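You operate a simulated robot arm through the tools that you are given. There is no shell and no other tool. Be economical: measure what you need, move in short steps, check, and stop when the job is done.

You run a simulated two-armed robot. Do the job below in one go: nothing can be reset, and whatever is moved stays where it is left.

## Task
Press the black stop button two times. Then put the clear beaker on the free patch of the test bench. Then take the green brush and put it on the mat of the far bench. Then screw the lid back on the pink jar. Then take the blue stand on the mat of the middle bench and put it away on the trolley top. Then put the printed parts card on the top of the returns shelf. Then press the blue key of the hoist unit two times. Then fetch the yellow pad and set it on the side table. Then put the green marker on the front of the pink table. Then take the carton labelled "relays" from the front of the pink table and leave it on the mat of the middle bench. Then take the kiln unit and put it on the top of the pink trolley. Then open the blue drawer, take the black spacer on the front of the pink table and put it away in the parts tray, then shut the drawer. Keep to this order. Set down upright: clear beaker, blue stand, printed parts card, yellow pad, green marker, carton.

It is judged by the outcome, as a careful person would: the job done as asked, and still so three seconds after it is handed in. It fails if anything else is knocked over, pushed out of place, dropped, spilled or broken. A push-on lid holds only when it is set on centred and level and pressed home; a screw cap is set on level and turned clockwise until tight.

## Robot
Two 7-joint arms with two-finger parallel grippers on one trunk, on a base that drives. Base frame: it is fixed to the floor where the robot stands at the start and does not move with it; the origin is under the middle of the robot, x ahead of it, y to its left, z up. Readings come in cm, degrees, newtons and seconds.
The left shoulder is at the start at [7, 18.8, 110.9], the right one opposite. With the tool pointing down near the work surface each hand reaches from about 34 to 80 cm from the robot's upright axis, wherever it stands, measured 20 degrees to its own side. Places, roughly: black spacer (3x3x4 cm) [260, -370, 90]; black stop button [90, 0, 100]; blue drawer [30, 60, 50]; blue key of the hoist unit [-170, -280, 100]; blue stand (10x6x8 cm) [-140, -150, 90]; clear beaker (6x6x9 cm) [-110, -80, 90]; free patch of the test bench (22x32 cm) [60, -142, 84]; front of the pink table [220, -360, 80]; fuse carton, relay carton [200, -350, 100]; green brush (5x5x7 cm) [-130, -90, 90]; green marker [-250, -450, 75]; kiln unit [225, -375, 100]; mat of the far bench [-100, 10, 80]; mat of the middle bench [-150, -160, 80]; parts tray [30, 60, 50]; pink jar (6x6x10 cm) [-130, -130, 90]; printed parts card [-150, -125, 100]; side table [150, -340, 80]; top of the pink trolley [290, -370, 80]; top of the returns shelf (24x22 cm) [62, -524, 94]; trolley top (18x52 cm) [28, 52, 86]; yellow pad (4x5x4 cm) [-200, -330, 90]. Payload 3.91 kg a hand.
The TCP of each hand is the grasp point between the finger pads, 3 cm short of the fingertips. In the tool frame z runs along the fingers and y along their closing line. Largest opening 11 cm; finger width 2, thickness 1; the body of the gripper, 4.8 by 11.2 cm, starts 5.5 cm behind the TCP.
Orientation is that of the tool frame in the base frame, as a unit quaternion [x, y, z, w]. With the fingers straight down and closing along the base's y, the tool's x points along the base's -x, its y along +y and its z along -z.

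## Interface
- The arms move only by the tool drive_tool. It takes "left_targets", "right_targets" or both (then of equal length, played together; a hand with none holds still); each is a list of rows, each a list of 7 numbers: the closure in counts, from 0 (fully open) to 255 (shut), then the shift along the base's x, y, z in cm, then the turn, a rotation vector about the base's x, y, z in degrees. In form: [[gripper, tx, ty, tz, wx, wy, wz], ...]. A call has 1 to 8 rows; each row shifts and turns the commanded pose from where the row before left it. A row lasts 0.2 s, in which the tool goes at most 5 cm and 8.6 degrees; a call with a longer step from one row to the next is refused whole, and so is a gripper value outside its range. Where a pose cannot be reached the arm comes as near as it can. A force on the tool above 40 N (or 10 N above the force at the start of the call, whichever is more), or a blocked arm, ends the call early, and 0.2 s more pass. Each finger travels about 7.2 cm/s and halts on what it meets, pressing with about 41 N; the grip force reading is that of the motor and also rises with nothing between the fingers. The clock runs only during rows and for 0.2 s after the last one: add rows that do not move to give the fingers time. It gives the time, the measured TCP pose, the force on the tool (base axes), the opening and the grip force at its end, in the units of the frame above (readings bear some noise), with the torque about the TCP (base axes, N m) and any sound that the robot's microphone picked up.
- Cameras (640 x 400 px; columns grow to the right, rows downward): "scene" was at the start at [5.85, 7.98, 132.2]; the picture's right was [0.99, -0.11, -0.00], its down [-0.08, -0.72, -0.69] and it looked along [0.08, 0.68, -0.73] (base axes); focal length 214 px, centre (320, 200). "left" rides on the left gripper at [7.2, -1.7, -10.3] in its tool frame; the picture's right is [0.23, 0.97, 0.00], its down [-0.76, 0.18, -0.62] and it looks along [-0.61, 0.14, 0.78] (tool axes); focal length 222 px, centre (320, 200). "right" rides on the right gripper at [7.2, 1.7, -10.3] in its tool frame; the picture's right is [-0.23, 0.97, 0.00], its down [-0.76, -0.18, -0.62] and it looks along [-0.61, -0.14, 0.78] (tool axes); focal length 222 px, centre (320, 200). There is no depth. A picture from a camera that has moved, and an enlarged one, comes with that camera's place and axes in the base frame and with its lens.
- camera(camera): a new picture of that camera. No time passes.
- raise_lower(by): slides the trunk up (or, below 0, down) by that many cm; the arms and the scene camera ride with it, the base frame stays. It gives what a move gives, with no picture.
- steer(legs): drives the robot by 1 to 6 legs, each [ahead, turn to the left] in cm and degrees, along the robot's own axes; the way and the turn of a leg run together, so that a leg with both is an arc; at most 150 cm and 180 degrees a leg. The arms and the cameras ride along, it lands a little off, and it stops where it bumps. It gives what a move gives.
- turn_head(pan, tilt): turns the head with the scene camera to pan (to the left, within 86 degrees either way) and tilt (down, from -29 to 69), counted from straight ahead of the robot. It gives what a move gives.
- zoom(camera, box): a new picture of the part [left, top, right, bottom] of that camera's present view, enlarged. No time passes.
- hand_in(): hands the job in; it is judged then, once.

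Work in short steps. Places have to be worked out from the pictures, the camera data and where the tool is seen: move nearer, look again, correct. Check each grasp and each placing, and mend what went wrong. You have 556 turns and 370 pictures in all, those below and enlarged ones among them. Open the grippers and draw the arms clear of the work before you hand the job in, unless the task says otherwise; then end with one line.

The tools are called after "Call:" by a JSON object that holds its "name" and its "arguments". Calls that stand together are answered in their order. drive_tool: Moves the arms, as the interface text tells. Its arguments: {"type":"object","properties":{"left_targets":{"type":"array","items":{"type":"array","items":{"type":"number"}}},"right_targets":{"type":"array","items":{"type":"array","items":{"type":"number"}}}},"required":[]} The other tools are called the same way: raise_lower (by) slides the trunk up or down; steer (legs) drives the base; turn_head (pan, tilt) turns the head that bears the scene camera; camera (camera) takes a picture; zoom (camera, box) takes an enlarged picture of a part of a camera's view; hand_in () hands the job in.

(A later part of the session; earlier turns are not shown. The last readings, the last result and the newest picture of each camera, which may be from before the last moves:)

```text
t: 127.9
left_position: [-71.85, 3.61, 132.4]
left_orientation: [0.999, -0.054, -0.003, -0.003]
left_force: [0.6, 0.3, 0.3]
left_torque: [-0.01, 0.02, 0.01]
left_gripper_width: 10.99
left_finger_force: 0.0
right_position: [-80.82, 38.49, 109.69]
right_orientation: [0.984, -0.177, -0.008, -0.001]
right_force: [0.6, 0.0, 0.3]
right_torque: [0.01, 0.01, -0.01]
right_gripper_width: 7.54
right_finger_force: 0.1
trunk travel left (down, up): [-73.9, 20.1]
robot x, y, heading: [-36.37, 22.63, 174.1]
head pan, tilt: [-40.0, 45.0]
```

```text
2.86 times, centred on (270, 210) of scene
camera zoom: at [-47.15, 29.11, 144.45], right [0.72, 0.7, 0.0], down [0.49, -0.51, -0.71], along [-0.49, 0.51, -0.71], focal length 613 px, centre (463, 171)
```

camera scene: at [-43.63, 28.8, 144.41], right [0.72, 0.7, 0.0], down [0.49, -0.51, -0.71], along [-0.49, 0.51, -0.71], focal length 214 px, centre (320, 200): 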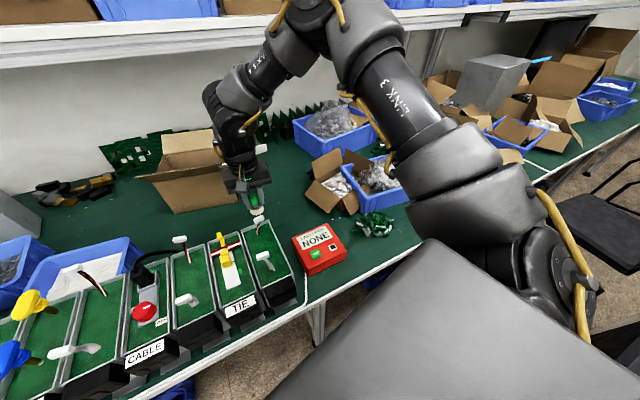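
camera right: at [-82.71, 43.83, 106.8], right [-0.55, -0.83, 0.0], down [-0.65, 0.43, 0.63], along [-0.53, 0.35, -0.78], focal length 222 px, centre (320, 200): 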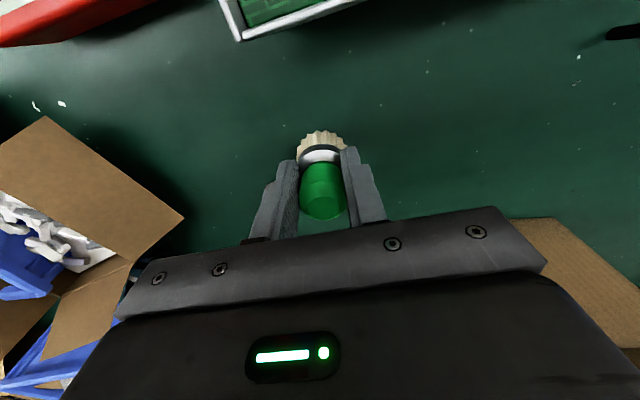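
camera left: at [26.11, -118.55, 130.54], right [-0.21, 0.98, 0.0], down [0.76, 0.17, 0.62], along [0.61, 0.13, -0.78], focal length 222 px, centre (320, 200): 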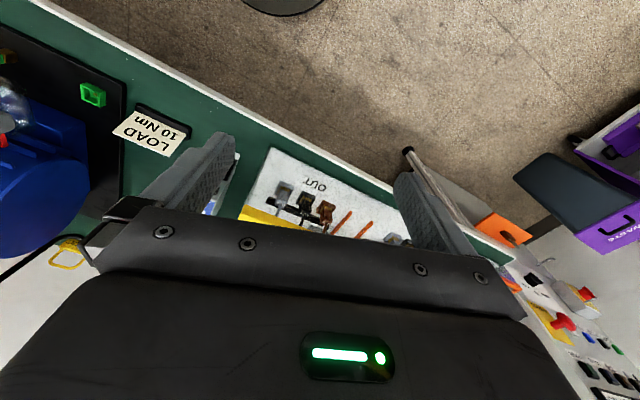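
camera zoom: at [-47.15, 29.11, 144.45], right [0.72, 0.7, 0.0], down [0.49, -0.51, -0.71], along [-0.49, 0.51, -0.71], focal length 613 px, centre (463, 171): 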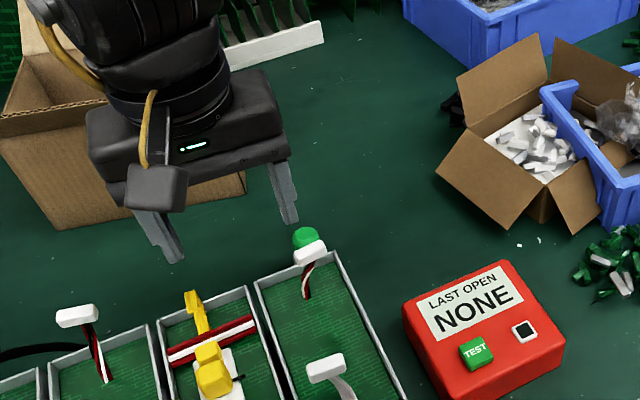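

The brush stands on the green mat behind the end module. Next the pink jar: I lower the trunk back and drive along the bench to about y −145, squaring to the bench.

Call:
{"name": "steer", "arguments": {"legs": [[-25, 0], [0, 81.4], [85, 0], [85, 0], [0, -90]]}}

Call:
{"name": "raise_lower", "arguments": {"by": -12}}

Call:
{"name": "turn_head", "arguments": {"pan": 0, "tilt": 35}}

Call:
{"name": "camera", "arguments": {"camera": "scene"}}

```text
t: 145.2
left_position: [-92.68, -159.18, 132.5]
left_orientation: [0.992, -0.124, -0.002, -0.002]
left_force: [-0.7, 0.1, 0.3]
left_torque: [-0.03, -0.01, 0.02]
left_gripper_width: 10.98
left_finger_force: 0.1
right_position: [-96.76, -123.34, 109.66]
right_orientation: [0.969, -0.247, -0.008, -0.002]
right_force: [0.8, 0.4, 0.4]
right_torque: [0.02, -0.01, 0.0]
right_gripper_width: 7.56
right_finger_force: 0.2
trunk travel left (down, up): [-73.9, 20.1]
robot x, y, heading: [-54.79, -145.07, 165.9]
head pan, tilt: [-40.0, 45.0]
```

```text
t: 146.7
left_position: [-92.55, -159.27, 120.26]
left_orientation: [0.992, -0.124, -0.003, -0.003]
left_force: [-0.6, -0.5, 0.5]
left_torque: [0.0, 0.0, 0.01]
left_gripper_width: 11.02
left_finger_force: 0.1
right_position: [-96.71, -123.35, 97.72]
right_orientation: [0.969, -0.247, -0.007, -0.002]
right_force: [0.3, 0.3, -0.1]
right_torque: [-0.02, 0.02, 0.01]
right_gripper_width: 7.56
right_finger_force: 0.0
trunk travel left (down, up): [-61.9, 32.1]
robot x, y, heading: [-54.89, -144.93, 166.2]
head pan, tilt: [-40.0, 45.0]
```

```text
t: 147.8
left_position: [-92.63, -159.21, 120.33]
left_orientation: [0.992, -0.124, -0.002, -0.001]
left_force: [-0.1, -0.3, 0.4]
left_torque: [0.0, 0.01, 0.0]
left_gripper_width: 11.01
left_finger_force: 0.2
right_position: [-96.63, -123.45, 97.69]
right_orientation: [0.969, -0.247, -0.007, -0.002]
right_force: [-0.7, -0.4, 0.5]
right_torque: [0.0, 0.01, 0.0]
right_gripper_width: 7.55
right_finger_force: 0.1
trunk travel left (down, up): [-61.9, 32.1]
robot x, y, heading: [-54.94, -145.06, 165.7]
head pan, tilt: [0.0, 35.0]
```

```text
310 pictures are left
camera scene: at [-68.42, -141.83, 133.92], right [0.24, 0.97, 0.0], down [0.56, -0.14, -0.82], along [-0.79, 0.2, -0.57], focal length 214 px, centre (320, 200)
```

scene: 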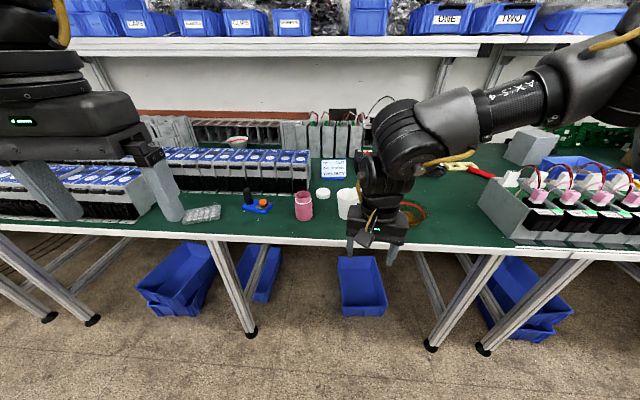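

I zoom on the jar, lid and stand.

Call:
{"name": "zoom", "arguments": {"camera": "scene", "box": [180, 130, 380, 255]}}

Call:
{"name": "camera", "arguments": {"camera": "right"}}

```text
3.20 times, centred on (280, 192) of scene
camera zoom: at [-68.42, -141.83, 133.92], right [0.24, 0.97, 0.0], down [0.56, -0.14, -0.82], along [-0.79, 0.2, -0.57], focal length 686 px, centre (448, 224)
```

zoom: 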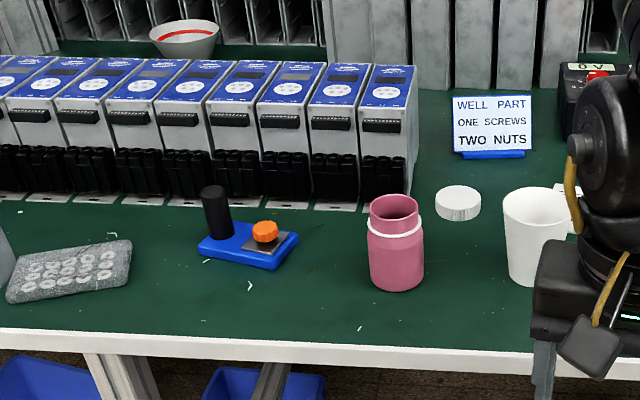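

```text
308 pictures are left
camera right: at [-91.08, -128.5, 107.9], right [-0.67, -0.75, 0.0], down [-0.58, 0.52, 0.63], along [-0.47, 0.42, -0.77], focal length 222 px, centre (320, 200)
```

right: 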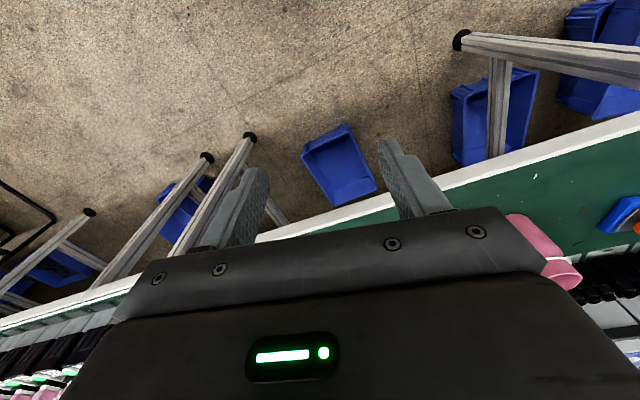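

The white knurled cap near the jar is its lid: lid about [-137.6, -123], jar about [-127, -133]. I raise the right hand, drive 28 cm closer and turn 22° left so both lie on the right hand's side.

Call:
{"name": "drive_tool", "arguments": {"right_targets": [[60, 0, 0, 5, 0, 0, 0], [40, 0, 0, 5, 0, 0, 0], [20, 0, 0, 4, 0, 0, 0]]}}

Call:
{"name": "steer", "arguments": {"legs": [[28, 0], [0, 22]]}}

Call:
{"name": "turn_head", "arguments": {"pan": -10, "tilt": 50}}

Call:
{"name": "camera", "arguments": {"camera": "scene"}}

Call:
{"name": "camera", "arguments": {"camera": "right"}}

```text
t: 148.6
left_position: [-92.62, -159.36, 120.45]
left_orientation: [0.992, -0.124, -0.003, -0.003]
left_force: [-0.2, -0.7, -0.1]
left_torque: [0.04, 0.01, -0.04]
left_gripper_width: 10.99
left_finger_force: 0.0
right_position: [-96.63, -123.48, 111.77]
right_orientation: [0.969, -0.247, -0.007, -0.002]
right_force: [-0.5, 0.1, -0.2]
right_torque: [0.02, -0.04, 0.03]
right_gripper_width: 10.12
right_finger_force: 0.0
trunk travel left (down, up): [-61.9, 32.1]
robot x, y, heading: [-54.8, -145.6, 166.2]
head pan, tilt: [0.0, 35.0]
```

```text
t: 151.7
left_position: [-111.87, -165.61, 120.47]
left_orientation: [0.998, 0.07, -0.003, -0.001]
left_force: [-0.1, 0.1, 0.7]
left_torque: [-0.01, -0.01, 0.01]
left_gripper_width: 11.01
left_finger_force: 0.0
right_position: [-129.0, -133.95, 111.7]
right_orientation: [0.998, -0.057, -0.007, -0.001]
right_force: [-0.4, -0.4, -0.6]
right_torque: [0.03, 0.0, 0.01]
right_gripper_width: 10.15
right_finger_force: 0.1
trunk travel left (down, up): [-61.9, 32.1]
robot x, y, heading: [-81.57, -138.24, -171.8]
head pan, tilt: [0.0, 35.0]
```

```text
t: 152.5
left_position: [-111.78, -165.64, 120.44]
left_orientation: [0.998, 0.07, -0.002, -0.003]
left_force: [-0.4, 0.5, 0.7]
left_torque: [-0.03, 0.01, -0.01]
left_gripper_width: 11.0
left_finger_force: 0.1
right_position: [-129.0, -134.08, 111.83]
right_orientation: [0.998, -0.057, -0.007, 0.0]
right_force: [0.0, -0.1, 0.5]
right_torque: [0.0, 0.0, -0.01]
right_gripper_width: 10.14
right_finger_force: 0.1
trunk travel left (down, up): [-61.9, 32.1]
robot x, y, heading: [-82.11, -138.31, -171.9]
head pan, tilt: [-10.0, 50.0]
```

```text
307 pictures are left
camera scene: at [-94.83, -138.91, 131.76], right [0.03, 1.0, 0.0], down [0.77, -0.02, -0.64], along [-0.64, 0.02, -0.77], focal length 214 px, centre (320, 200)
```

scene: 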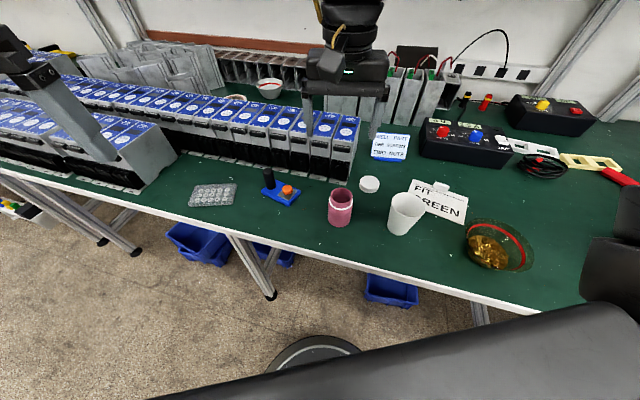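

```text
306 pictures are left
camera right: at [-121.92, -136.61, 121.9], right [-0.34, -0.94, 0.0], down [-0.73, 0.26, 0.63], along [-0.6, 0.21, -0.77], focal length 222 px, centre (320, 200)
```

right: 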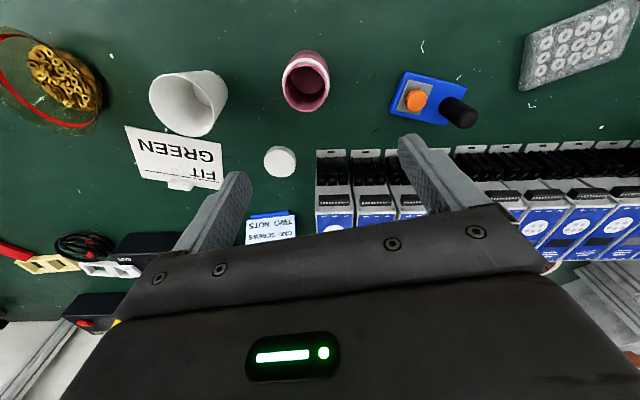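

Lid at [-137.6, -123.6] (top about 87.5) and jar mouth at [-126.3, -133.4]. I go above the lid while turning the gripper +80° so there is room to screw clockwise.

Call:
{"name": "drive_tool", "arguments": {"right_targets": [[20, -1, 1.3, 0, 0, -0.8, 8], [30, -1, 1.3, 0, 0, 0, 8], [40, -1, 1.3, -1, 0, 0, 8], [50, -1, 1.3, -1, 0, 0, 8], [60, -1, 1.3, -1, 0, 0, 8], [70, -1, 1.3, -1, 0, 0, 8], [70, -1.3, 1.3, -1, 0, 0, 8], [70, -1.3, 1.2, -2, 0, 0, 8]]}}

Call:
{"name": "drive_tool", "arguments": {"right_targets": [[70, 0, 0, -1, 0, 0, 8], [70, 0, 0, -1, 0, 0, 8], [70, 0, 0, 0, 0, 0, 0]]}}

Call:
{"name": "camera", "arguments": {"camera": "right"}}

Call:
{"name": "camera", "arguments": {"camera": "scene"}}

```text
t: 154.3
left_position: [-111.89, -165.64, 120.38]
left_orientation: [0.998, 0.069, -0.003, -0.003]
left_force: [-0.9, 0.1, -0.7]
left_torque: [0.0, -0.01, 0.01]
left_gripper_width: 10.98
left_finger_force: 0.0
right_position: [-115.88, -149.06, 107.19]
right_orientation: [0.888, 0.46, 0.005, 0.026]
right_force: [-1.0, -0.1, 0.7]
right_torque: [0.01, 0.0, 0.01]
right_gripper_width: 7.98
right_finger_force: 0.1
right hand out of reach, approached as far as the arm can: row 2, 3, 4, 5, 6, 7, 8
trunk travel left (down, up): [-61.9, 32.1]
robot x, y, heading: [-82.26, -138.37, -171.6]
head pan, tilt: [-10.0, 50.0]
```

```text
t: 155.1
left_position: [-111.87, -165.63, 120.42]
left_orientation: [0.998, 0.07, -0.002, -0.001]
left_force: [6.2, -8.8, 4.0]
left_torque: [0.25, 0.06, -0.36]
left_gripper_width: 10.54
left_finger_force: 0.1
right_position: [-111.9, -154.73, 111.23]
right_orientation: [0.841, 0.539, 0.015, 0.034]
right_force: [-5.9, 8.9, -4.1]
right_torque: [-0.56, -0.59, -0.37]
right_gripper_width: 7.97
right_finger_force: 0.0
right hand out of reach, approached as far as the arm can: row 1, 2
trunk travel left (down, up): [-61.9, 32.1]
robot x, y, heading: [-82.02, -138.6, -171.9]
head pan, tilt: [-10.0, 50.0]
```

```text
305 pictures are left
camera right: at [-108.03, -148.42, 121.54], right [0.79, -0.61, 0.07], down [-0.52, -0.59, 0.62], along [-0.33, -0.52, -0.78], focal length 222 px, centre (320, 200)
```

right: 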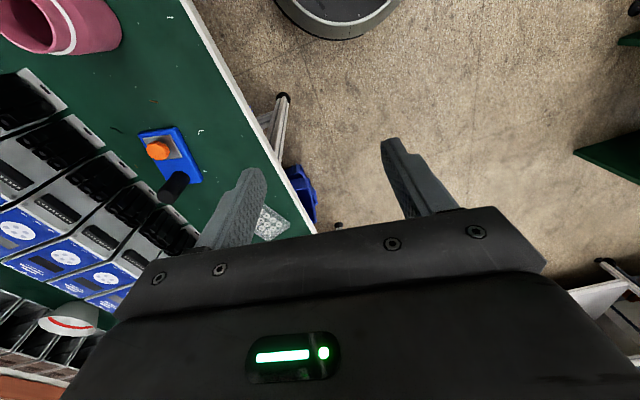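

```text
304 pictures are left
camera scene: at [-94.83, -138.88, 131.75], right [0.03, 1.0, 0.0], down [0.77, -0.03, -0.64], along [-0.64, 0.02, -0.77], focal length 214 px, centre (320, 200)
```

scene: 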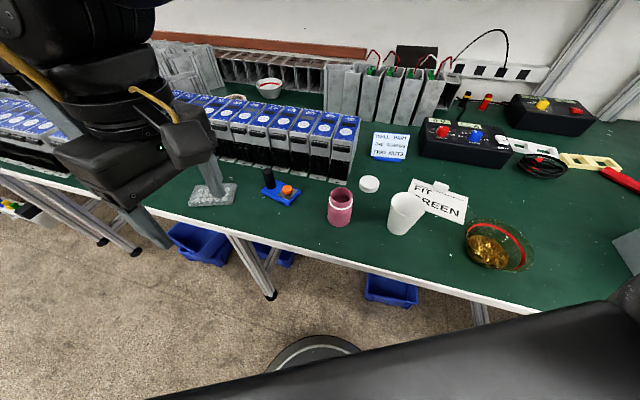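

Turning that way drives the arm off. I turn back the other way in place, stepping carefully, and re-check the pose.

Call:
{"name": "drive_tool", "arguments": {"right_targets": [[70, -2, 2, 1, 0, 0, -8], [70, -2, 2, 1, 0, 0, -8], [70, -2, 2, 0, 0, 0, -8], [70, -2, 2, 0, 0, 0, -8]]}}

```text
t: 156.1
left_position: [-111.95, -165.51, 120.47]
left_orientation: [0.998, 0.07, -0.003, -0.002]
left_force: [-0.3, 0.4, 0.7]
left_torque: [0.04, 0.0, 0.02]
left_gripper_width: 11.0
left_finger_force: 0.0
right_position: [-119.18, -146.95, 111.82]
right_orientation: [0.951, 0.309, 0.006, 0.007]
right_force: [-0.2, 0.1, 0.6]
right_torque: [-0.02, -0.05, -0.04]
right_gripper_width: 7.97
right_finger_force: 0.0
trunk travel left (down, up): [-61.9, 32.1]
robot x, y, heading: [-82.18, -138.45, -171.8]
head pan, tilt: [-10.0, 50.0]
```

Back on track. I continue to the lid while turning to a yaw about −60° from nominal.

Call:
{"name": "drive_tool", "arguments": {"right_targets": [[70, -1.3, 1.7, 0, 0, 0, -8], [70, -1.3, 1.7, 0, 0, 0, -8], [70, -1.3, 1.7, 0, 0, 0, -8], [70, -1.3, 1.7, 0, 0, 0, -8], [70, -1.3, 1.7, 0, 0, 0, -8], [70, -1.3, 1.7, 0, 0, 0, -8], [70, -1.3, 1.7, 0, 0, 0, -8], [70, -1.3, 1.7, 0, 0, 0, -8]]}}

Call:
{"name": "drive_tool", "arguments": {"right_targets": [[70, -1.6, 1.9, -1, 0, 0, -8], [70, -1.6, 1.9, -1, 0, 0, -8], [70, -1.6, 1.9, -1, 0, 0, -8], [70, -1.6, 1.9, -1, 0, 0, -8], [70, -1.6, 1.9, -1, 0, 0, -6], [70, 0, 0, 0, 0, 0, 0]]}}

Call:
{"name": "camera", "arguments": {"camera": "right"}}

```text
t: 157.9
left_position: [-111.91, -165.47, 120.45]
left_orientation: [0.998, 0.07, -0.003, -0.001]
left_force: [0.7, 0.2, -0.2]
left_torque: [0.01, -0.03, -0.01]
left_gripper_width: 11.01
left_finger_force: 0.1
right_position: [-129.52, -133.32, 111.8]
right_orientation: [0.97, -0.243, 0.003, 0.01]
right_force: [0.3, 0.6, -0.5]
right_torque: [-0.03, -0.02, 0.02]
right_gripper_width: 7.98
right_finger_force: 0.0
trunk travel left (down, up): [-61.9, 32.1]
robot x, y, heading: [-81.73, -138.52, -171.6]
head pan, tilt: [-10.0, 50.0]
```

```text
t: 159.3
left_position: [-111.68, -165.67, 120.27]
left_orientation: [0.998, 0.07, -0.003, -0.001]
left_force: [0.0, -0.1, 0.6]
left_torque: [0.01, 0.01, 0.0]
left_gripper_width: 11.0
left_finger_force: 0.1
right_position: [-137.51, -123.98, 106.81]
right_orientation: [0.839, -0.545, -0.002, 0.009]
right_force: [0.8, -0.5, -0.3]
right_torque: [-0.01, 0.01, -0.01]
right_gripper_width: 7.96
right_finger_force: 0.2
trunk travel left (down, up): [-61.9, 32.1]
robot x, y, heading: [-82.02, -138.24, -171.9]
head pan, tilt: [-10.0, 50.0]
```

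```text
303 pictures are left
camera right: at [-136.07, -131.23, 117.15], right [-0.98, -0.19, 0.02], down [-0.14, 0.78, 0.61], along [-0.13, 0.6, -0.79], focal length 222 px, centre (320, 200)
```

right: 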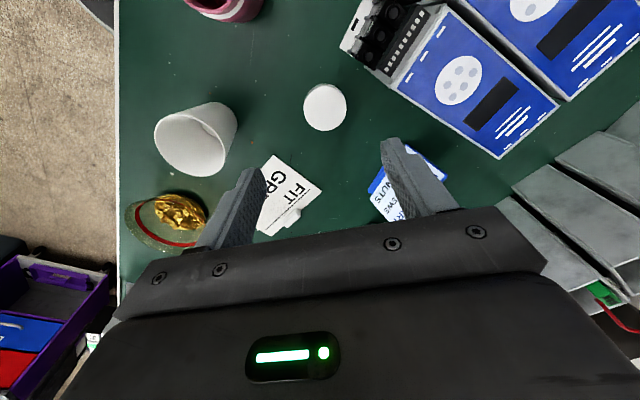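

Lid reads about [-138.3, -123.5]. I level the tool and descend to z 97, then re-check.

Call:
{"name": "drive_tool", "arguments": {"right_targets": [[70, -0.6, 0.4, -3, 0.75, -0.75, 0], [70, 0, 0, -3.5, 0, 0, 0], [70, 0, 0, -3.5, 0, 0, 0], [70, 0, 0, 0, 0, 0, 0]]}}

Call:
{"name": "camera", "arguments": {"camera": "right"}}

Call:
{"name": "zoom", "arguments": {"camera": "scene", "box": [270, 110, 450, 240]}}

```text
t: 160.3
left_position: [-111.78, -165.74, 120.4]
left_orientation: [0.998, 0.07, -0.004, -0.001]
left_force: [0.5, -0.3, 0.8]
left_torque: [0.01, -0.02, -0.02]
left_gripper_width: 11.02
left_finger_force: 0.2
right_position: [-138.01, -123.61, 96.6]
right_orientation: [0.839, -0.545, 0.0, 0.0]
right_force: [-0.2, 0.1, -1.2]
right_torque: [0.01, -0.01, -0.04]
right_gripper_width: 7.99
right_finger_force: 0.0
trunk travel left (down, up): [-61.9, 32.1]
robot x, y, heading: [-82.15, -138.55, -171.8]
head pan, tilt: [-10.0, 50.0]
```

```text
302 pictures are left
camera right: at [-136.73, -130.91, 107.05], right [-0.98, -0.19, 0.0], down [-0.15, 0.77, 0.62], along [-0.12, 0.61, -0.78], focal length 222 px, centre (320, 200)
```

right: 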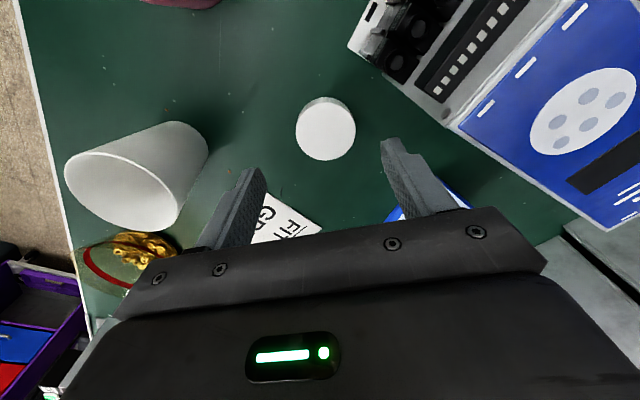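

```text
3.08 times, centred on (360, 175) of scene
camera zoom: at [-94.78, -138.91, 131.76], right [0.03, 1.0, 0.0], down [0.77, -0.03, -0.64], along [-0.64, 0.02, -0.77], focal length 660 px, centre (197, 277)
```

zoom: 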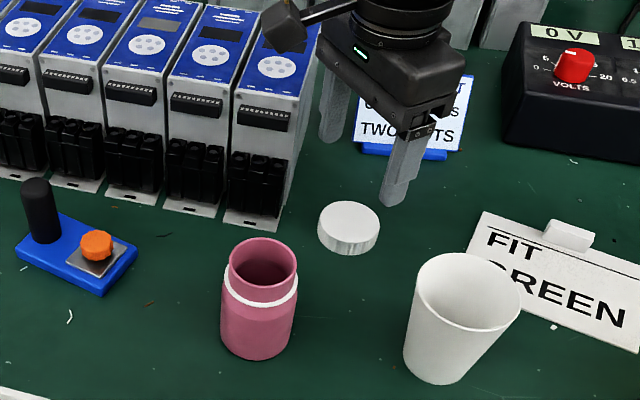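

Fine agreement; I shift −0.6 in x and descend to TCP z 89.

Call:
{"name": "drive_tool", "arguments": {"right_targets": [[70, -0.6, 0.1, -2.5, 0, 0, 0], [70, 0, 0, -2.6, 0, 0, 0], [70, 0, 0, -2.5, 0, 0, 0], [70, 0, 0, 0, 0, 0, 0]]}}

Call:
{"name": "camera", "arguments": {"camera": "right"}}

Call:
{"name": "zoom", "arguments": {"camera": "scene", "box": [270, 110, 450, 240]}}

```text
t: 161.3
left_position: [-111.82, -165.61, 120.38]
left_orientation: [0.998, 0.07, -0.003, -0.002]
left_force: [0.2, 0.0, -0.3]
left_torque: [0.01, -0.01, 0.01]
left_gripper_width: 11.01
left_finger_force: 0.1
right_position: [-138.8, -123.4, 89.15]
right_orientation: [0.839, -0.544, 0.001, 0.001]
right_force: [0.5, -0.4, -0.2]
right_torque: [0.04, 0.02, 0.02]
right_gripper_width: 7.99
right_finger_force: 0.0
trunk travel left (down, up): [-61.9, 32.1]
robot x, y, heading: [-82.22, -138.34, -172.0]
head pan, tilt: [-10.0, 50.0]
```

```text
300 pictures are left
camera right: at [-137.45, -130.82, 99.5], right [-0.98, -0.19, 0.0], down [-0.15, 0.77, 0.62], along [-0.12, 0.61, -0.78], focal length 222 px, centre (320, 200)
```

right: 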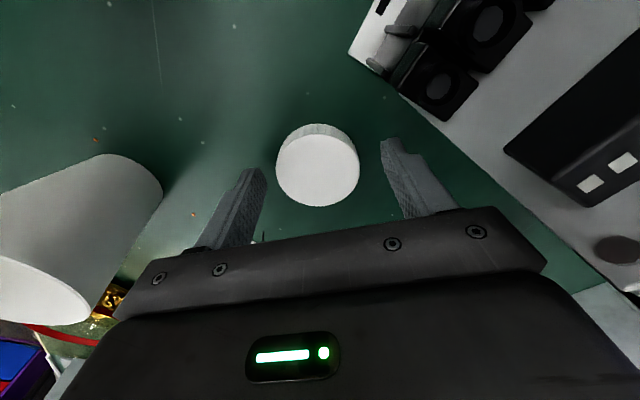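

```text
3.08 times, centred on (360, 175) of scene
camera zoom: at [-94.81, -138.88, 131.75], right [0.03, 1.0, 0.0], down [0.77, -0.03, -0.64], along [-0.64, 0.02, -0.77], focal length 660 px, centre (197, 277)
```

zoom: 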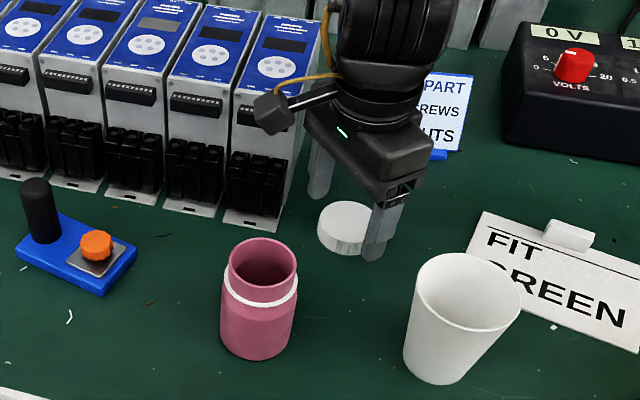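

Centred within 2 mm. I lower 0.4 cm and close on the lid.

Call:
{"name": "drive_tool", "arguments": {"right_targets": [[70, 0, 0, -0.4, 0, 0, 0], [120, 0, 0, 0, 0, 0, 0], [160, 0, 0, 0, 0, 0, 0], [160, 0, 0, 0, 0, 0, 0]]}}

```text
t: 162.3
left_position: [-111.85, -165.56, 120.31]
left_orientation: [0.998, 0.07, -0.003, -0.002]
left_force: [0.3, -0.7, -0.1]
left_torque: [0.0, 0.0, 0.05]
left_gripper_width: 10.98
left_finger_force: 0.0
right_position: [-138.8, -123.37, 88.82]
right_orientation: [0.839, -0.545, 0.001, 0.001]
right_force: [-0.1, -0.4, 0.1]
right_torque: [0.02, 0.01, -0.01]
right_gripper_width: 5.36
right_finger_force: 41.1
trunk travel left (down, up): [-61.9, 32.1]
robot x, y, heading: [-82.19, -138.15, -171.7]
head pan, tilt: [-10.0, 50.0]
```

Lid held (5.36 cm). I lift it to z 103 and carry it over the jar while turning back to yaw ≈ −4° for a long clockwise stroke.

Call:
{"name": "drive_tool", "arguments": {"right_targets": [[160, 0, 0, 3, 0, 0, 0], [160, 0, 0, 4, 0, 0, 0], [160, 0, 0, 4, 0, 0, 0], [160, 0.5, 0, 3.4, 0, 0, 0]]}}

Call:
{"name": "drive_tool", "arguments": {"right_targets": [[160, 1.5, -1.2, 0, 0, 0, 7.8], [160, 1.5, -1.2, 0, 0, 0, 7.8], [160, 1.5, -1.3, 0, 0, 0, 7.8], [160, 1.5, -1.3, 0, 0, 0, 7.8], [160, 1.5, -1.3, 0, 0, 0, 7.8], [160, 1.5, -1.3, 0, 0, 0, 7.8], [160, 1.5, -1.3, 0, 0, 0, 7.8], [160, 1.5, -1.1, 0, 0, 0, 7.8]]}}

Call:
{"name": "zoom", "arguments": {"camera": "scene", "box": [270, 110, 450, 240]}}

Call:
{"name": "camera", "arguments": {"camera": "right"}}

```text
t: 163.3
left_position: [-111.67, -165.62, 120.43]
left_orientation: [0.998, 0.07, -0.003, -0.001]
left_force: [0.3, 0.0, -1.0]
left_torque: [0.0, 0.05, 0.01]
left_gripper_width: 11.01
left_finger_force: 0.1
right_position: [-138.19, -123.7, 103.24]
right_orientation: [0.839, -0.544, -0.001, 0.0]
right_force: [0.2, -0.3, -0.3]
right_torque: [-0.01, 0.0, -0.03]
right_gripper_width: 5.37
right_finger_force: 41.1
trunk travel left (down, up): [-61.9, 32.1]
robot x, y, heading: [-82.33, -138.44, -171.7]
head pan, tilt: [-10.0, 50.0]
```

```text
t: 165.1
left_position: [-111.85, -165.76, 120.39]
left_orientation: [0.998, 0.069, -0.002, -0.002]
left_force: [-0.2, 0.3, -0.5]
left_torque: [0.0, -0.02, -0.01]
left_gripper_width: 11.0
left_finger_force: 0.1
right_position: [-126.07, -133.44, 103.12]
right_orientation: [1.0, -0.03, 0.001, -0.001]
right_force: [-0.4, 0.1, -0.6]
right_torque: [0.02, -0.03, 0.0]
right_gripper_width: 5.41
right_finger_force: 40.9
trunk travel left (down, up): [-61.9, 32.1]
robot x, y, heading: [-82.06, -138.68, -172.1]
head pan, tilt: [-10.0, 50.0]
```

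```text
3.08 times, centred on (360, 175) of scene
camera zoom: at [-94.81, -138.94, 131.75], right [0.03, 1.0, 0.0], down [0.77, -0.03, -0.64], along [-0.64, 0.02, -0.77], focal length 660 px, centre (197, 277)
```

zoom: 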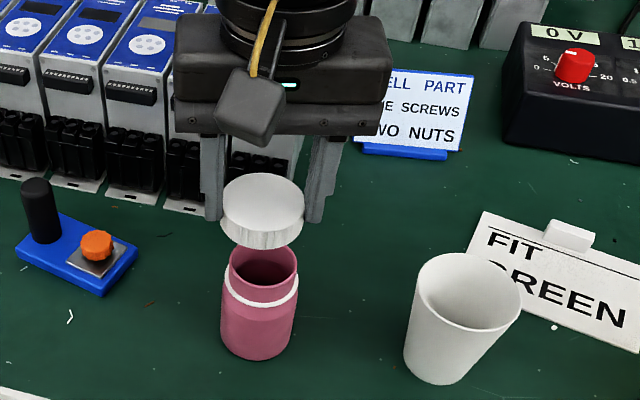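

```text
297 pictures are left
camera right: at [-119.16, -135.72, 113.48], right [-0.28, -0.96, 0.0], down [-0.75, 0.22, 0.62], along [-0.6, 0.18, -0.78], focal length 222 px, centre (320, 200)
```

right: 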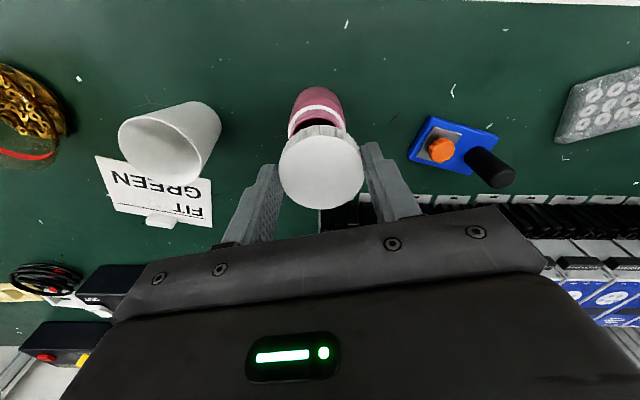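

Jar axis is at [-126.1, -133.15]; the lid is over it. I nudge y and lower to just above the rim, then check.

Call:
{"name": "drive_tool", "arguments": {"right_targets": [[160, 0, 0.25, -1.5, 0, 0, 0], [160, 0, 0, -1.5, 0, 0, 0], [160, 0, 0, -0.8, 0, 0, 0], [160, 0, 0, 0, 0, 0, 0]]}}

Call:
{"name": "zoom", "arguments": {"camera": "scene", "box": [300, 160, 380, 230]}}

Call:
{"name": "zoom", "arguments": {"camera": "right", "box": [240, 60, 400, 230]}}

```text
t: 166.1
left_position: [-111.73, -165.63, 120.37]
left_orientation: [0.998, 0.07, -0.003, -0.002]
left_force: [-0.3, 0.8, 0.2]
left_torque: [0.02, 0.0, -0.02]
left_gripper_width: 11.0
left_finger_force: 0.0
right_position: [-126.26, -133.31, 99.39]
right_orientation: [1.0, -0.03, 0.001, 0.0]
right_force: [-1.1, -0.5, -0.1]
right_torque: [-0.01, 0.0, 0.0]
right_gripper_width: 5.34
right_finger_force: 41.2
trunk travel left (down, up): [-61.9, 32.1]
robot x, y, heading: [-81.92, -138.45, -171.9]
head pan, tilt: [-10.0, 50.0]
```

```text
5.71 times, centred on (340, 195) of scene
camera zoom: at [-94.83, -138.88, 131.75], right [0.03, 1.0, 0.0], down [0.77, -0.03, -0.64], along [-0.64, 0.02, -0.77], focal length 1226 px, centre (206, 229)
```

zoom: 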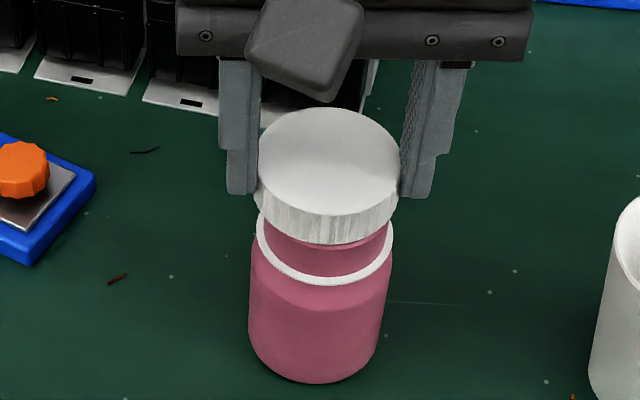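

```text
2.35 times, centred on (320, 145) of right
camera zoom: at [-119.21, -135.42, 109.7], right [-0.29, -0.96, 0.0], down [-0.75, 0.22, 0.62], along [-0.6, 0.18, -0.78], focal length 523 px, centre (320, 329)
```

zoom: 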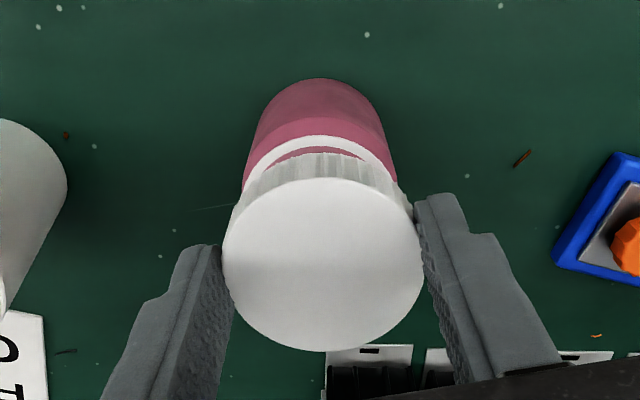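

Lid and jar line up within about 1 mm. I lower in small steps until it seats on the thread.

Call:
{"name": "drive_tool", "arguments": {"right_targets": [[160, 0.1, 0.1, -0.4, 0, 0, 0], [160, 0, 0, -0.3, 0, 0, 0], [160, 0, 0, -0.3, 0, 0, 0], [160, 0, 0, -0.2, 0, 0, 0]]}}

```text
t: 167.1
left_position: [-111.8, -165.75, 120.49]
left_orientation: [0.998, 0.071, -0.003, -0.003]
left_force: [-0.1, 0.8, -0.4]
left_torque: [0.0, -0.02, 0.01]
left_gripper_width: 10.98
left_finger_force: 0.1
right_position: [-126.2, -133.02, 98.18]
right_orientation: [1.0, -0.031, 0.001, -0.001]
right_force: [-0.3, -0.4, 0.3]
right_torque: [0.01, -0.01, 0.02]
right_gripper_width: 5.37
right_finger_force: 41.1
trunk travel left (down, up): [-61.9, 32.1]
robot x, y, heading: [-82.31, -138.64, -172.1]
head pan, tilt: [-10.0, 50.0]
```

Call:
{"name": "drive_tool", "arguments": {"right_targets": [[160, 0, 0, -0.3, 0, 0, 0], [160, 0, 0, -0.3, 0, 0, 0], [160, 0, 0, -0.3, 0, 0, 0]]}}

Call:
{"name": "zoom", "arguments": {"camera": "scene", "box": [300, 160, 380, 230]}}

```text
t: 167.8
left_position: [-111.66, -165.6, 120.54]
left_orientation: [0.998, 0.07, -0.003, -0.002]
left_force: [-0.2, 1.1, 0.1]
left_torque: [-0.04, -0.01, 0.03]
left_gripper_width: 10.99
left_finger_force: 0.1
right_position: [-126.16, -133.12, 97.89]
right_orientation: [0.999, -0.031, -0.004, 0.003]
right_force: [3.5, 2.7, 20.9]
right_torque: [0.39, 0.19, -0.03]
right_gripper_width: 5.4
right_finger_force: 41.4
trunk travel left (down, up): [-61.9, 32.1]
robot x, y, heading: [-82.04, -138.56, -172.1]
head pan, tilt: [-10.0, 50.0]
stopped in row 3 (right hand): the force on the tool passed its limit at 42 N (the readings are from after the stop); the commanded pose is now the measured one
```

```text
5.71 times, centred on (340, 195) of scene
camera zoom: at [-94.63, -138.83, 131.77], right [0.03, 1.0, 0.0], down [0.76, -0.03, -0.64], along [-0.64, 0.02, -0.77], focal length 1226 px, centre (206, 229)
```

zoom: 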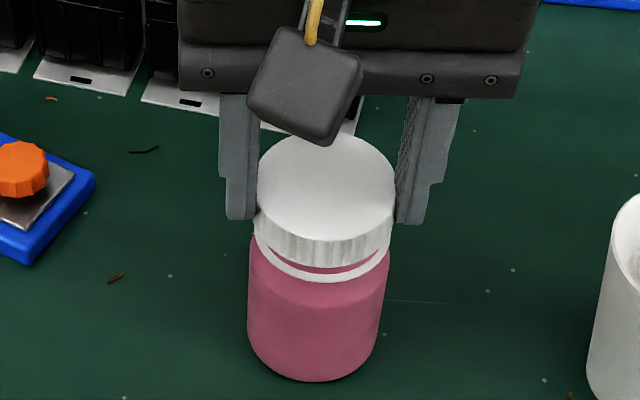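

The lid rests on the neck. I turn clockwise 64° with slight down-pressure.

Call:
{"name": "drive_tool", "arguments": {"right_targets": [[160, 0, 0, -0.05, 0, 0, -8], [160, 0, 0, -0.05, 0, 0, -8], [160, 0, 0, -0.05, 0, 0, -8], [160, 0, 0, -0.05, 0, 0, -8], [160, 0, 0, -0.05, 0, 0, -8], [160, 0, 0, -0.05, 0, 0, -8], [160, 0, 0, -0.05, 0, 0, -8], [160, 0, 0, -0.05, 0, 0, -8]]}}

Call:
{"name": "zoom", "arguments": {"camera": "scene", "box": [300, 160, 380, 230]}}

```text
t: 168.7
left_position: [-111.65, -165.6, 120.42]
left_orientation: [0.998, 0.069, -0.004, -0.001]
left_force: [0.7, -0.2, 0.3]
left_torque: [0.02, 0.01, 0.02]
left_gripper_width: 11.02
left_finger_force: 0.0
right_position: [-126.33, -133.23, 97.95]
right_orientation: [0.973, -0.229, -0.005, 0.005]
right_force: [2.8, 0.3, 18.1]
right_torque: [0.38, 0.0, -0.04]
right_gripper_width: 5.39
right_finger_force: 41.3
trunk travel left (down, up): [-61.9, 32.1]
robot x, y, heading: [-82.07, -138.32, -172.0]
head pan, tilt: [-10.0, 50.0]
stopped in row 4 (right hand): the force on the tool passed its limit at 41 N (the readings are from after the stop); the commanded pose is now the measured one
```

```text
5.71 times, centred on (340, 195) of scene
camera zoom: at [-94.69, -138.85, 131.74], right [0.03, 1.0, 0.0], down [0.76, -0.03, -0.64], along [-0.64, 0.02, -0.77], focal length 1226 px, centre (206, 229)
```

zoom: 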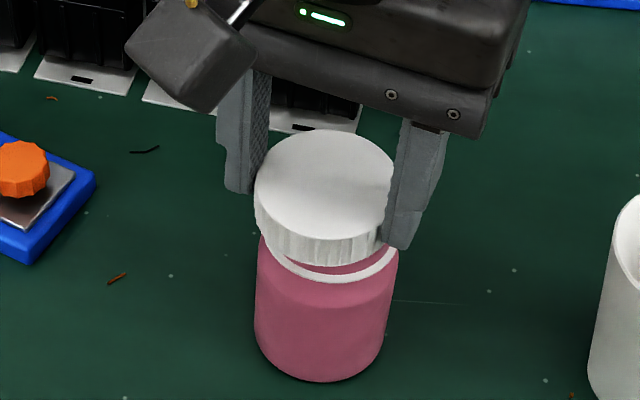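

The down-force was too much and the lid sits slightly off. I ease up, level the tool, and look again.

Call:
{"name": "drive_tool", "arguments": {"right_targets": [[160, 0, 0, 0.3, 0.45, -0.7, 0], [160, 0, 0, 0, 0, 0, 0]]}}

Call:
{"name": "zoom", "arguments": {"camera": "scene", "box": [300, 160, 380, 230]}}

Call:
{"name": "zoom", "arguments": {"camera": "right", "box": [240, 60, 400, 230]}}

```text
t: 169.3
left_position: [-111.69, -165.72, 120.25]
left_orientation: [0.998, 0.069, -0.003, -0.001]
left_force: [-0.4, 0.3, -0.9]
left_torque: [-0.01, -0.05, -0.04]
left_gripper_width: 11.0
left_finger_force: 0.0
right_position: [-126.26, -133.14, 98.03]
right_orientation: [0.973, -0.229, 0.001, -0.001]
right_force: [-0.1, 0.1, 0.1]
right_torque: [0.02, 0.04, 0.0]
right_gripper_width: 5.38
right_finger_force: 40.4
trunk travel left (down, up): [-61.9, 32.1]
robot x, y, heading: [-82.14, -138.57, -172.1]
head pan, tilt: [-10.0, 50.0]
```

```text
5.71 times, centred on (340, 195) of scene
camera zoom: at [-94.81, -138.86, 131.74], right [0.03, 1.0, 0.0], down [0.77, -0.03, -0.64], along [-0.64, 0.02, -0.77], focal length 1226 px, centre (206, 229)
```

zoom: 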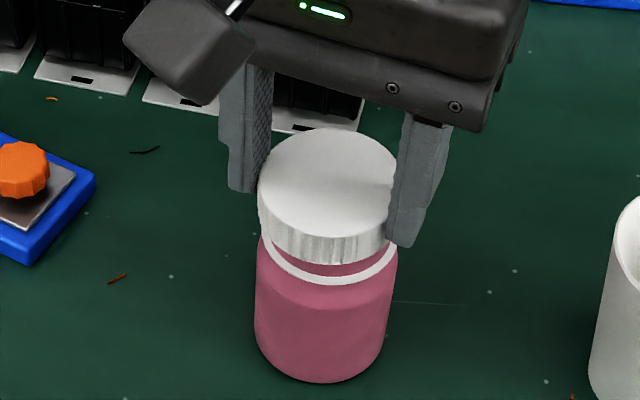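

```text
2.35 times, centred on (320, 145) of right
camera zoom: at [-120.7, -138.05, 108.24], right [-0.64, -0.77, 0.0], down [-0.6, 0.5, 0.62], along [-0.48, 0.4, -0.78], focal length 523 px, centre (320, 329)
```

zoom: 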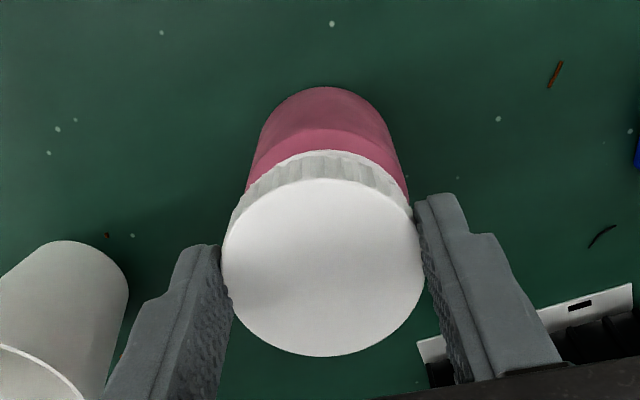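

Now well seated and level. I continue clockwise with almost no down-push.

Call:
{"name": "drive_tool", "arguments": {"right_targets": [[160, 0, 0, -0.1, 0, 0, -8], [160, 0, 0, -0.02, 0, 0, -8], [160, 0, 0, -0.02, 0, 0, -8], [160, 0, 0, -0.02, 0, 0, -8], [160, 0, 0, -0.02, 0, 0, -8]]}}

Call:
{"name": "zoom", "arguments": {"camera": "scene", "box": [300, 160, 380, 230]}}

```text
t: 170.5
left_position: [-111.64, -165.74, 120.33]
left_orientation: [0.998, 0.069, -0.001, -0.001]
left_force: [-0.3, -0.5, 0.7]
left_torque: [0.01, 0.0, 0.01]
left_gripper_width: 11.0
left_finger_force: 0.1
right_position: [-126.3, -133.25, 97.88]
right_orientation: [0.836, -0.549, 0.0, 0.0]
right_force: [-2.4, -1.5, 10.9]
right_torque: [0.07, 0.36, 0.08]
right_gripper_width: 5.4
right_finger_force: 40.7
trunk travel left (down, up): [-61.9, 32.1]
robot x, y, heading: [-82.35, -138.53, -172.0]
head pan, tilt: [-10.0, 50.0]
```

```text
5.71 times, centred on (340, 195) of scene
camera zoom: at [-94.8, -138.93, 131.77], right [0.03, 1.0, 0.0], down [0.77, -0.02, -0.64], along [-0.64, 0.02, -0.77], focal length 1226 px, centre (206, 229)
```

zoom: 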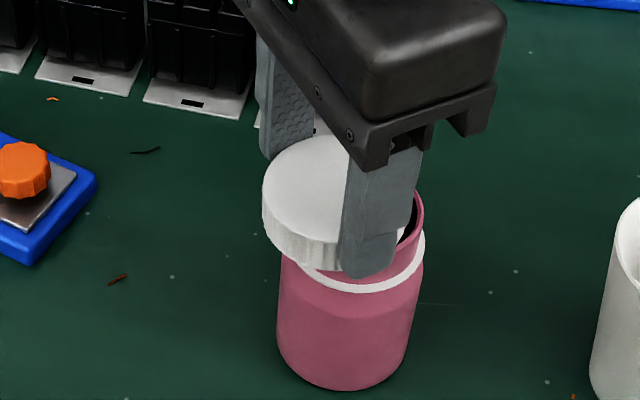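

The jar slid from under the lid. I lift the lid clear and re-measure the jar.

Call:
{"name": "drive_tool", "arguments": {"right_targets": [[160, 0, 0, 1, 0, 0, 0], [160, 0, 0, 2, 0, 0, 0], [160, 0, 0, 2, 0, 0, 8], [160, 0, 0, 0, 0, 0, 8], [160, 0, 0, 0, 0, 0, 8], [160, 0, 0, 0, 0, 0, 8], [160, 0, 0, 0, 0, 0, 8], [160, 0, 0, 0, 0, 0, 8]]}}

Call:
{"name": "zoom", "arguments": {"camera": "scene", "box": [270, 120, 430, 240]}}

Call:
{"name": "camera", "arguments": {"camera": "right"}}

Call:
{"name": "camera", "arguments": {"camera": "left"}}

```text
t: 172.3
left_position: [-111.73, -165.69, 120.32]
left_orientation: [0.998, 0.07, -0.003, -0.001]
left_force: [-0.1, -0.9, 0.0]
left_torque: [-0.04, 0.01, 0.04]
left_gripper_width: 11.05
left_finger_force: 0.1
right_position: [-126.37, -133.27, 102.8]
right_orientation: [0.987, -0.16, 0.0, -0.002]
right_force: [-0.3, -0.3, -0.3]
right_torque: [-0.01, -0.03, -0.02]
right_gripper_width: 5.39
right_finger_force: 41.1
trunk travel left (down, up): [-61.9, 32.1]
robot x, y, heading: [-82.1, -138.52, -171.9]
head pan, tilt: [-10.0, 50.0]
```

```text
3.33 times, centred on (350, 180) of scene
camera zoom: at [-94.85, -138.89, 131.75], right [0.03, 1.0, 0.0], down [0.77, -0.03, -0.64], along [-0.64, 0.02, -0.77], focal length 715 px, centre (220, 267)
```

zoom: 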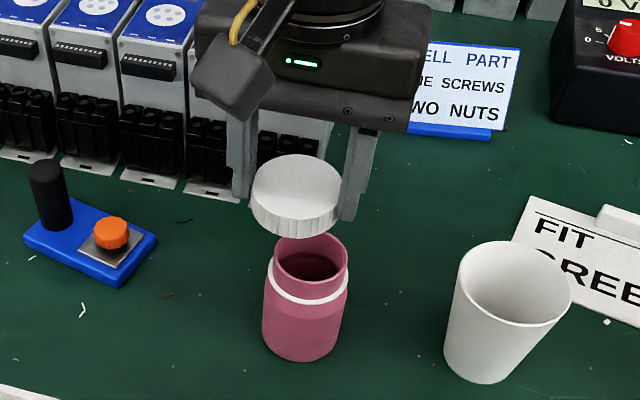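

```text
288 pictures are left
camera right: at [-120.11, -137.24, 113.08], right [-0.52, -0.85, 0.0], down [-0.67, 0.41, 0.62], along [-0.53, 0.33, -0.78], focal length 222 px, centre (320, 200)
```

right: 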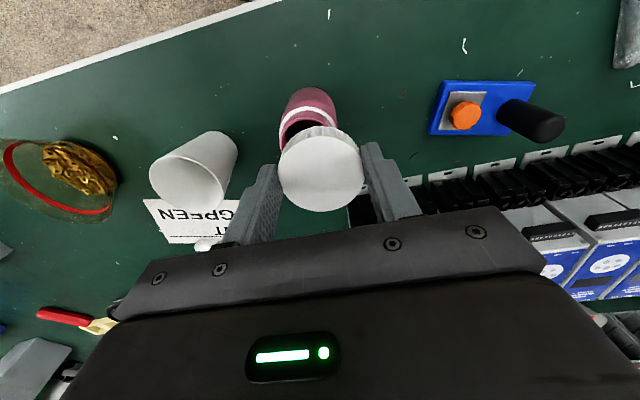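

```text
287 pictures are left
camera left: at [-104.74, -162.85, 130.65], right [0.36, -0.93, 0.0], down [-0.73, -0.28, 0.63], along [-0.59, -0.22, -0.78], focal length 222 px, centre (320, 200)
```

left: 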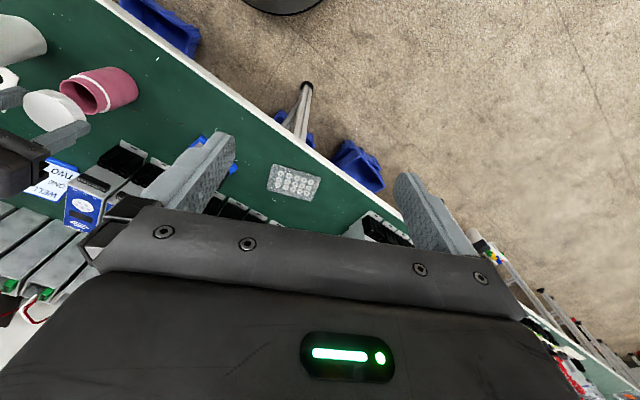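

The jar stands at about [-125.8, -131.7]. I'll hold it with the left hand: first raise the lid, back off 12 cm and turn 13° right so both hands can reach it.

Call:
{"name": "drive_tool", "arguments": {"right_targets": [[160, 0, 0, 3, 0, 0, 0], [160, 0, 0, 3, 0, 0, 0]]}}

Call:
{"name": "steer", "arguments": {"legs": [[-12, 0], [0, -13]]}}

Call:
{"name": "turn_head", "arguments": {"pan": 0, "tilt": 45}}

Call:
{"name": "camera", "arguments": {"camera": "scene"}}

```text
t: 172.9
left_position: [-111.66, -165.72, 120.42]
left_orientation: [0.997, 0.071, -0.003, -0.002]
left_force: [0.1, 0.1, 0.3]
left_torque: [-0.04, 0.0, -0.01]
left_gripper_width: 11.0
left_finger_force: 0.0
right_position: [-126.4, -133.15, 108.83]
right_orientation: [0.987, -0.161, 0.0, -0.001]
right_force: [-1.0, -0.3, 0.4]
right_torque: [-0.01, 0.0, 0.0]
right_gripper_width: 5.39
right_finger_force: 40.9
trunk travel left (down, up): [-61.9, 32.1]
robot x, y, heading: [-82.15, -138.5, -172.0]
head pan, tilt: [-10.0, 50.0]
```

```text
t: 174.9
left_position: [-105.36, -156.51, 120.3]
left_orientation: [0.999, -0.044, -0.002, -0.002]
left_force: [0.8, -0.6, 0.8]
left_torque: [0.03, 0.0, 0.0]
left_gripper_width: 11.0
left_finger_force: 0.0
right_position: [-112.28, -121.61, 108.79]
right_orientation: [0.962, -0.272, 0.0, -0.001]
right_force: [-0.3, 0.0, -0.4]
right_torque: [-0.02, -0.04, 0.0]
right_gripper_width: 5.38
right_finger_force: 41.2
trunk travel left (down, up): [-61.9, 32.1]
robot x, y, heading: [-70.5, -136.6, 175.2]
head pan, tilt: [-10.0, 50.0]
```

```text
t: 175.6
left_position: [-105.42, -156.53, 120.37]
left_orientation: [0.999, -0.045, -0.002, -0.002]
left_force: [0.4, 0.6, 1.2]
left_torque: [0.0, 0.02, 0.01]
left_gripper_width: 11.03
left_finger_force: 0.0
right_position: [-112.17, -121.57, 108.73]
right_orientation: [0.962, -0.272, 0.0, -0.003]
right_force: [0.3, 0.1, -0.7]
right_torque: [0.01, 0.01, 0.0]
right_gripper_width: 5.4
right_finger_force: 40.4
trunk travel left (down, up): [-61.9, 32.1]
robot x, y, heading: [-70.23, -137.01, 175.0]
head pan, tilt: [0.0, 45.0]
```

```text
286 pictures are left
camera scene: at [-83.47, -135.56, 132.44], right [0.09, 1.0, 0.0], down [0.7, -0.06, -0.71], along [-0.7, 0.06, -0.71], focal length 214 px, centre (320, 200)
```

scene: 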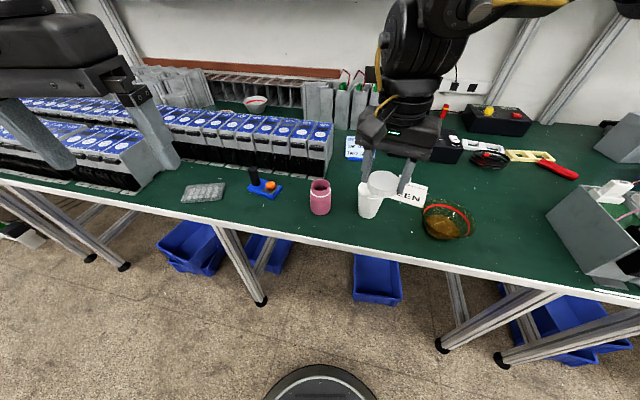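

I move the right hand aside, and turn the left hand to point horizontally toward the jar while bringing it over at z≈106.

Call:
{"name": "drive_tool", "arguments": {"right_targets": [[160, 0, 4, 1, 0, 0, 0], [160, 0, 4, 1, 0, 0, 0], [160, 0, 4, 1, 0, 0, 0], [160, 0, 0, 0, 0, 0, 0], [160, 0, 0, 0, 0, 0, 0], [160, 0, 0, 0, 0, 0, 0], [160, 0, 0, 0, 0, 0, 0], [160, 0, 0, 0, 0, 0, 0]], "left_targets": [[0, -0.5, 0, 0, 0, 0, -6.5], [0, -0.5, 0, 0, 0, 0, -6.5], [0, -1, 1.5, 0, 2.53, 7.78, 0], [0, -1, 1.5, 0, 2.53, 7.78, 0], [0, -1, 1.5, 0, 2.53, 7.78, 0], [0, -1, 1.5, 0, 2.53, 7.78, 0], [0, -1, 1.5, 0, 2.53, 7.78, 0], [0, -1, 1.5, 0, 2.53, 7.78, 0]]}}

Call:
{"name": "camera", "arguments": {"camera": "scene"}}

```text
t: 177.4
left_position: [-113.85, -155.32, 123.81]
left_orientation: [0.916, -0.146, -0.369, -0.061]
left_force: [-0.4, -1.1, 0.1]
left_torque: [0.0, -0.04, -0.02]
left_gripper_width: 11.0
left_finger_force: 0.0
left hand out of reach, approached as far as the arm can: row 5, 6, 7, 8
right_position: [-112.45, -109.67, 111.79]
right_orientation: [0.962, -0.272, 0.002, -0.002]
right_force: [-0.6, 0.2, 0.5]
right_torque: [0.01, -0.03, -0.02]
right_gripper_width: 5.38
right_finger_force: 40.6
trunk travel left (down, up): [-61.9, 32.1]
robot x, y, heading: [-70.52, -136.57, 175.0]
head pan, tilt: [0.0, 45.0]
```

```text
285 pictures are left
camera scene: at [-83.76, -135.75, 132.41], right [0.09, 1.0, 0.0], down [0.71, -0.06, -0.71], along [-0.7, 0.06, -0.71], focal length 214 px, centre (320, 200)
```

scene: 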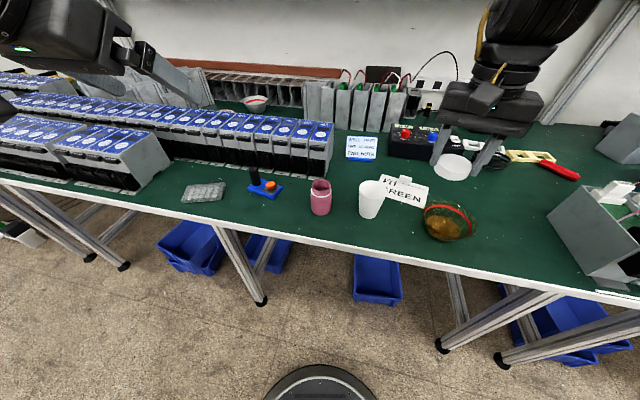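

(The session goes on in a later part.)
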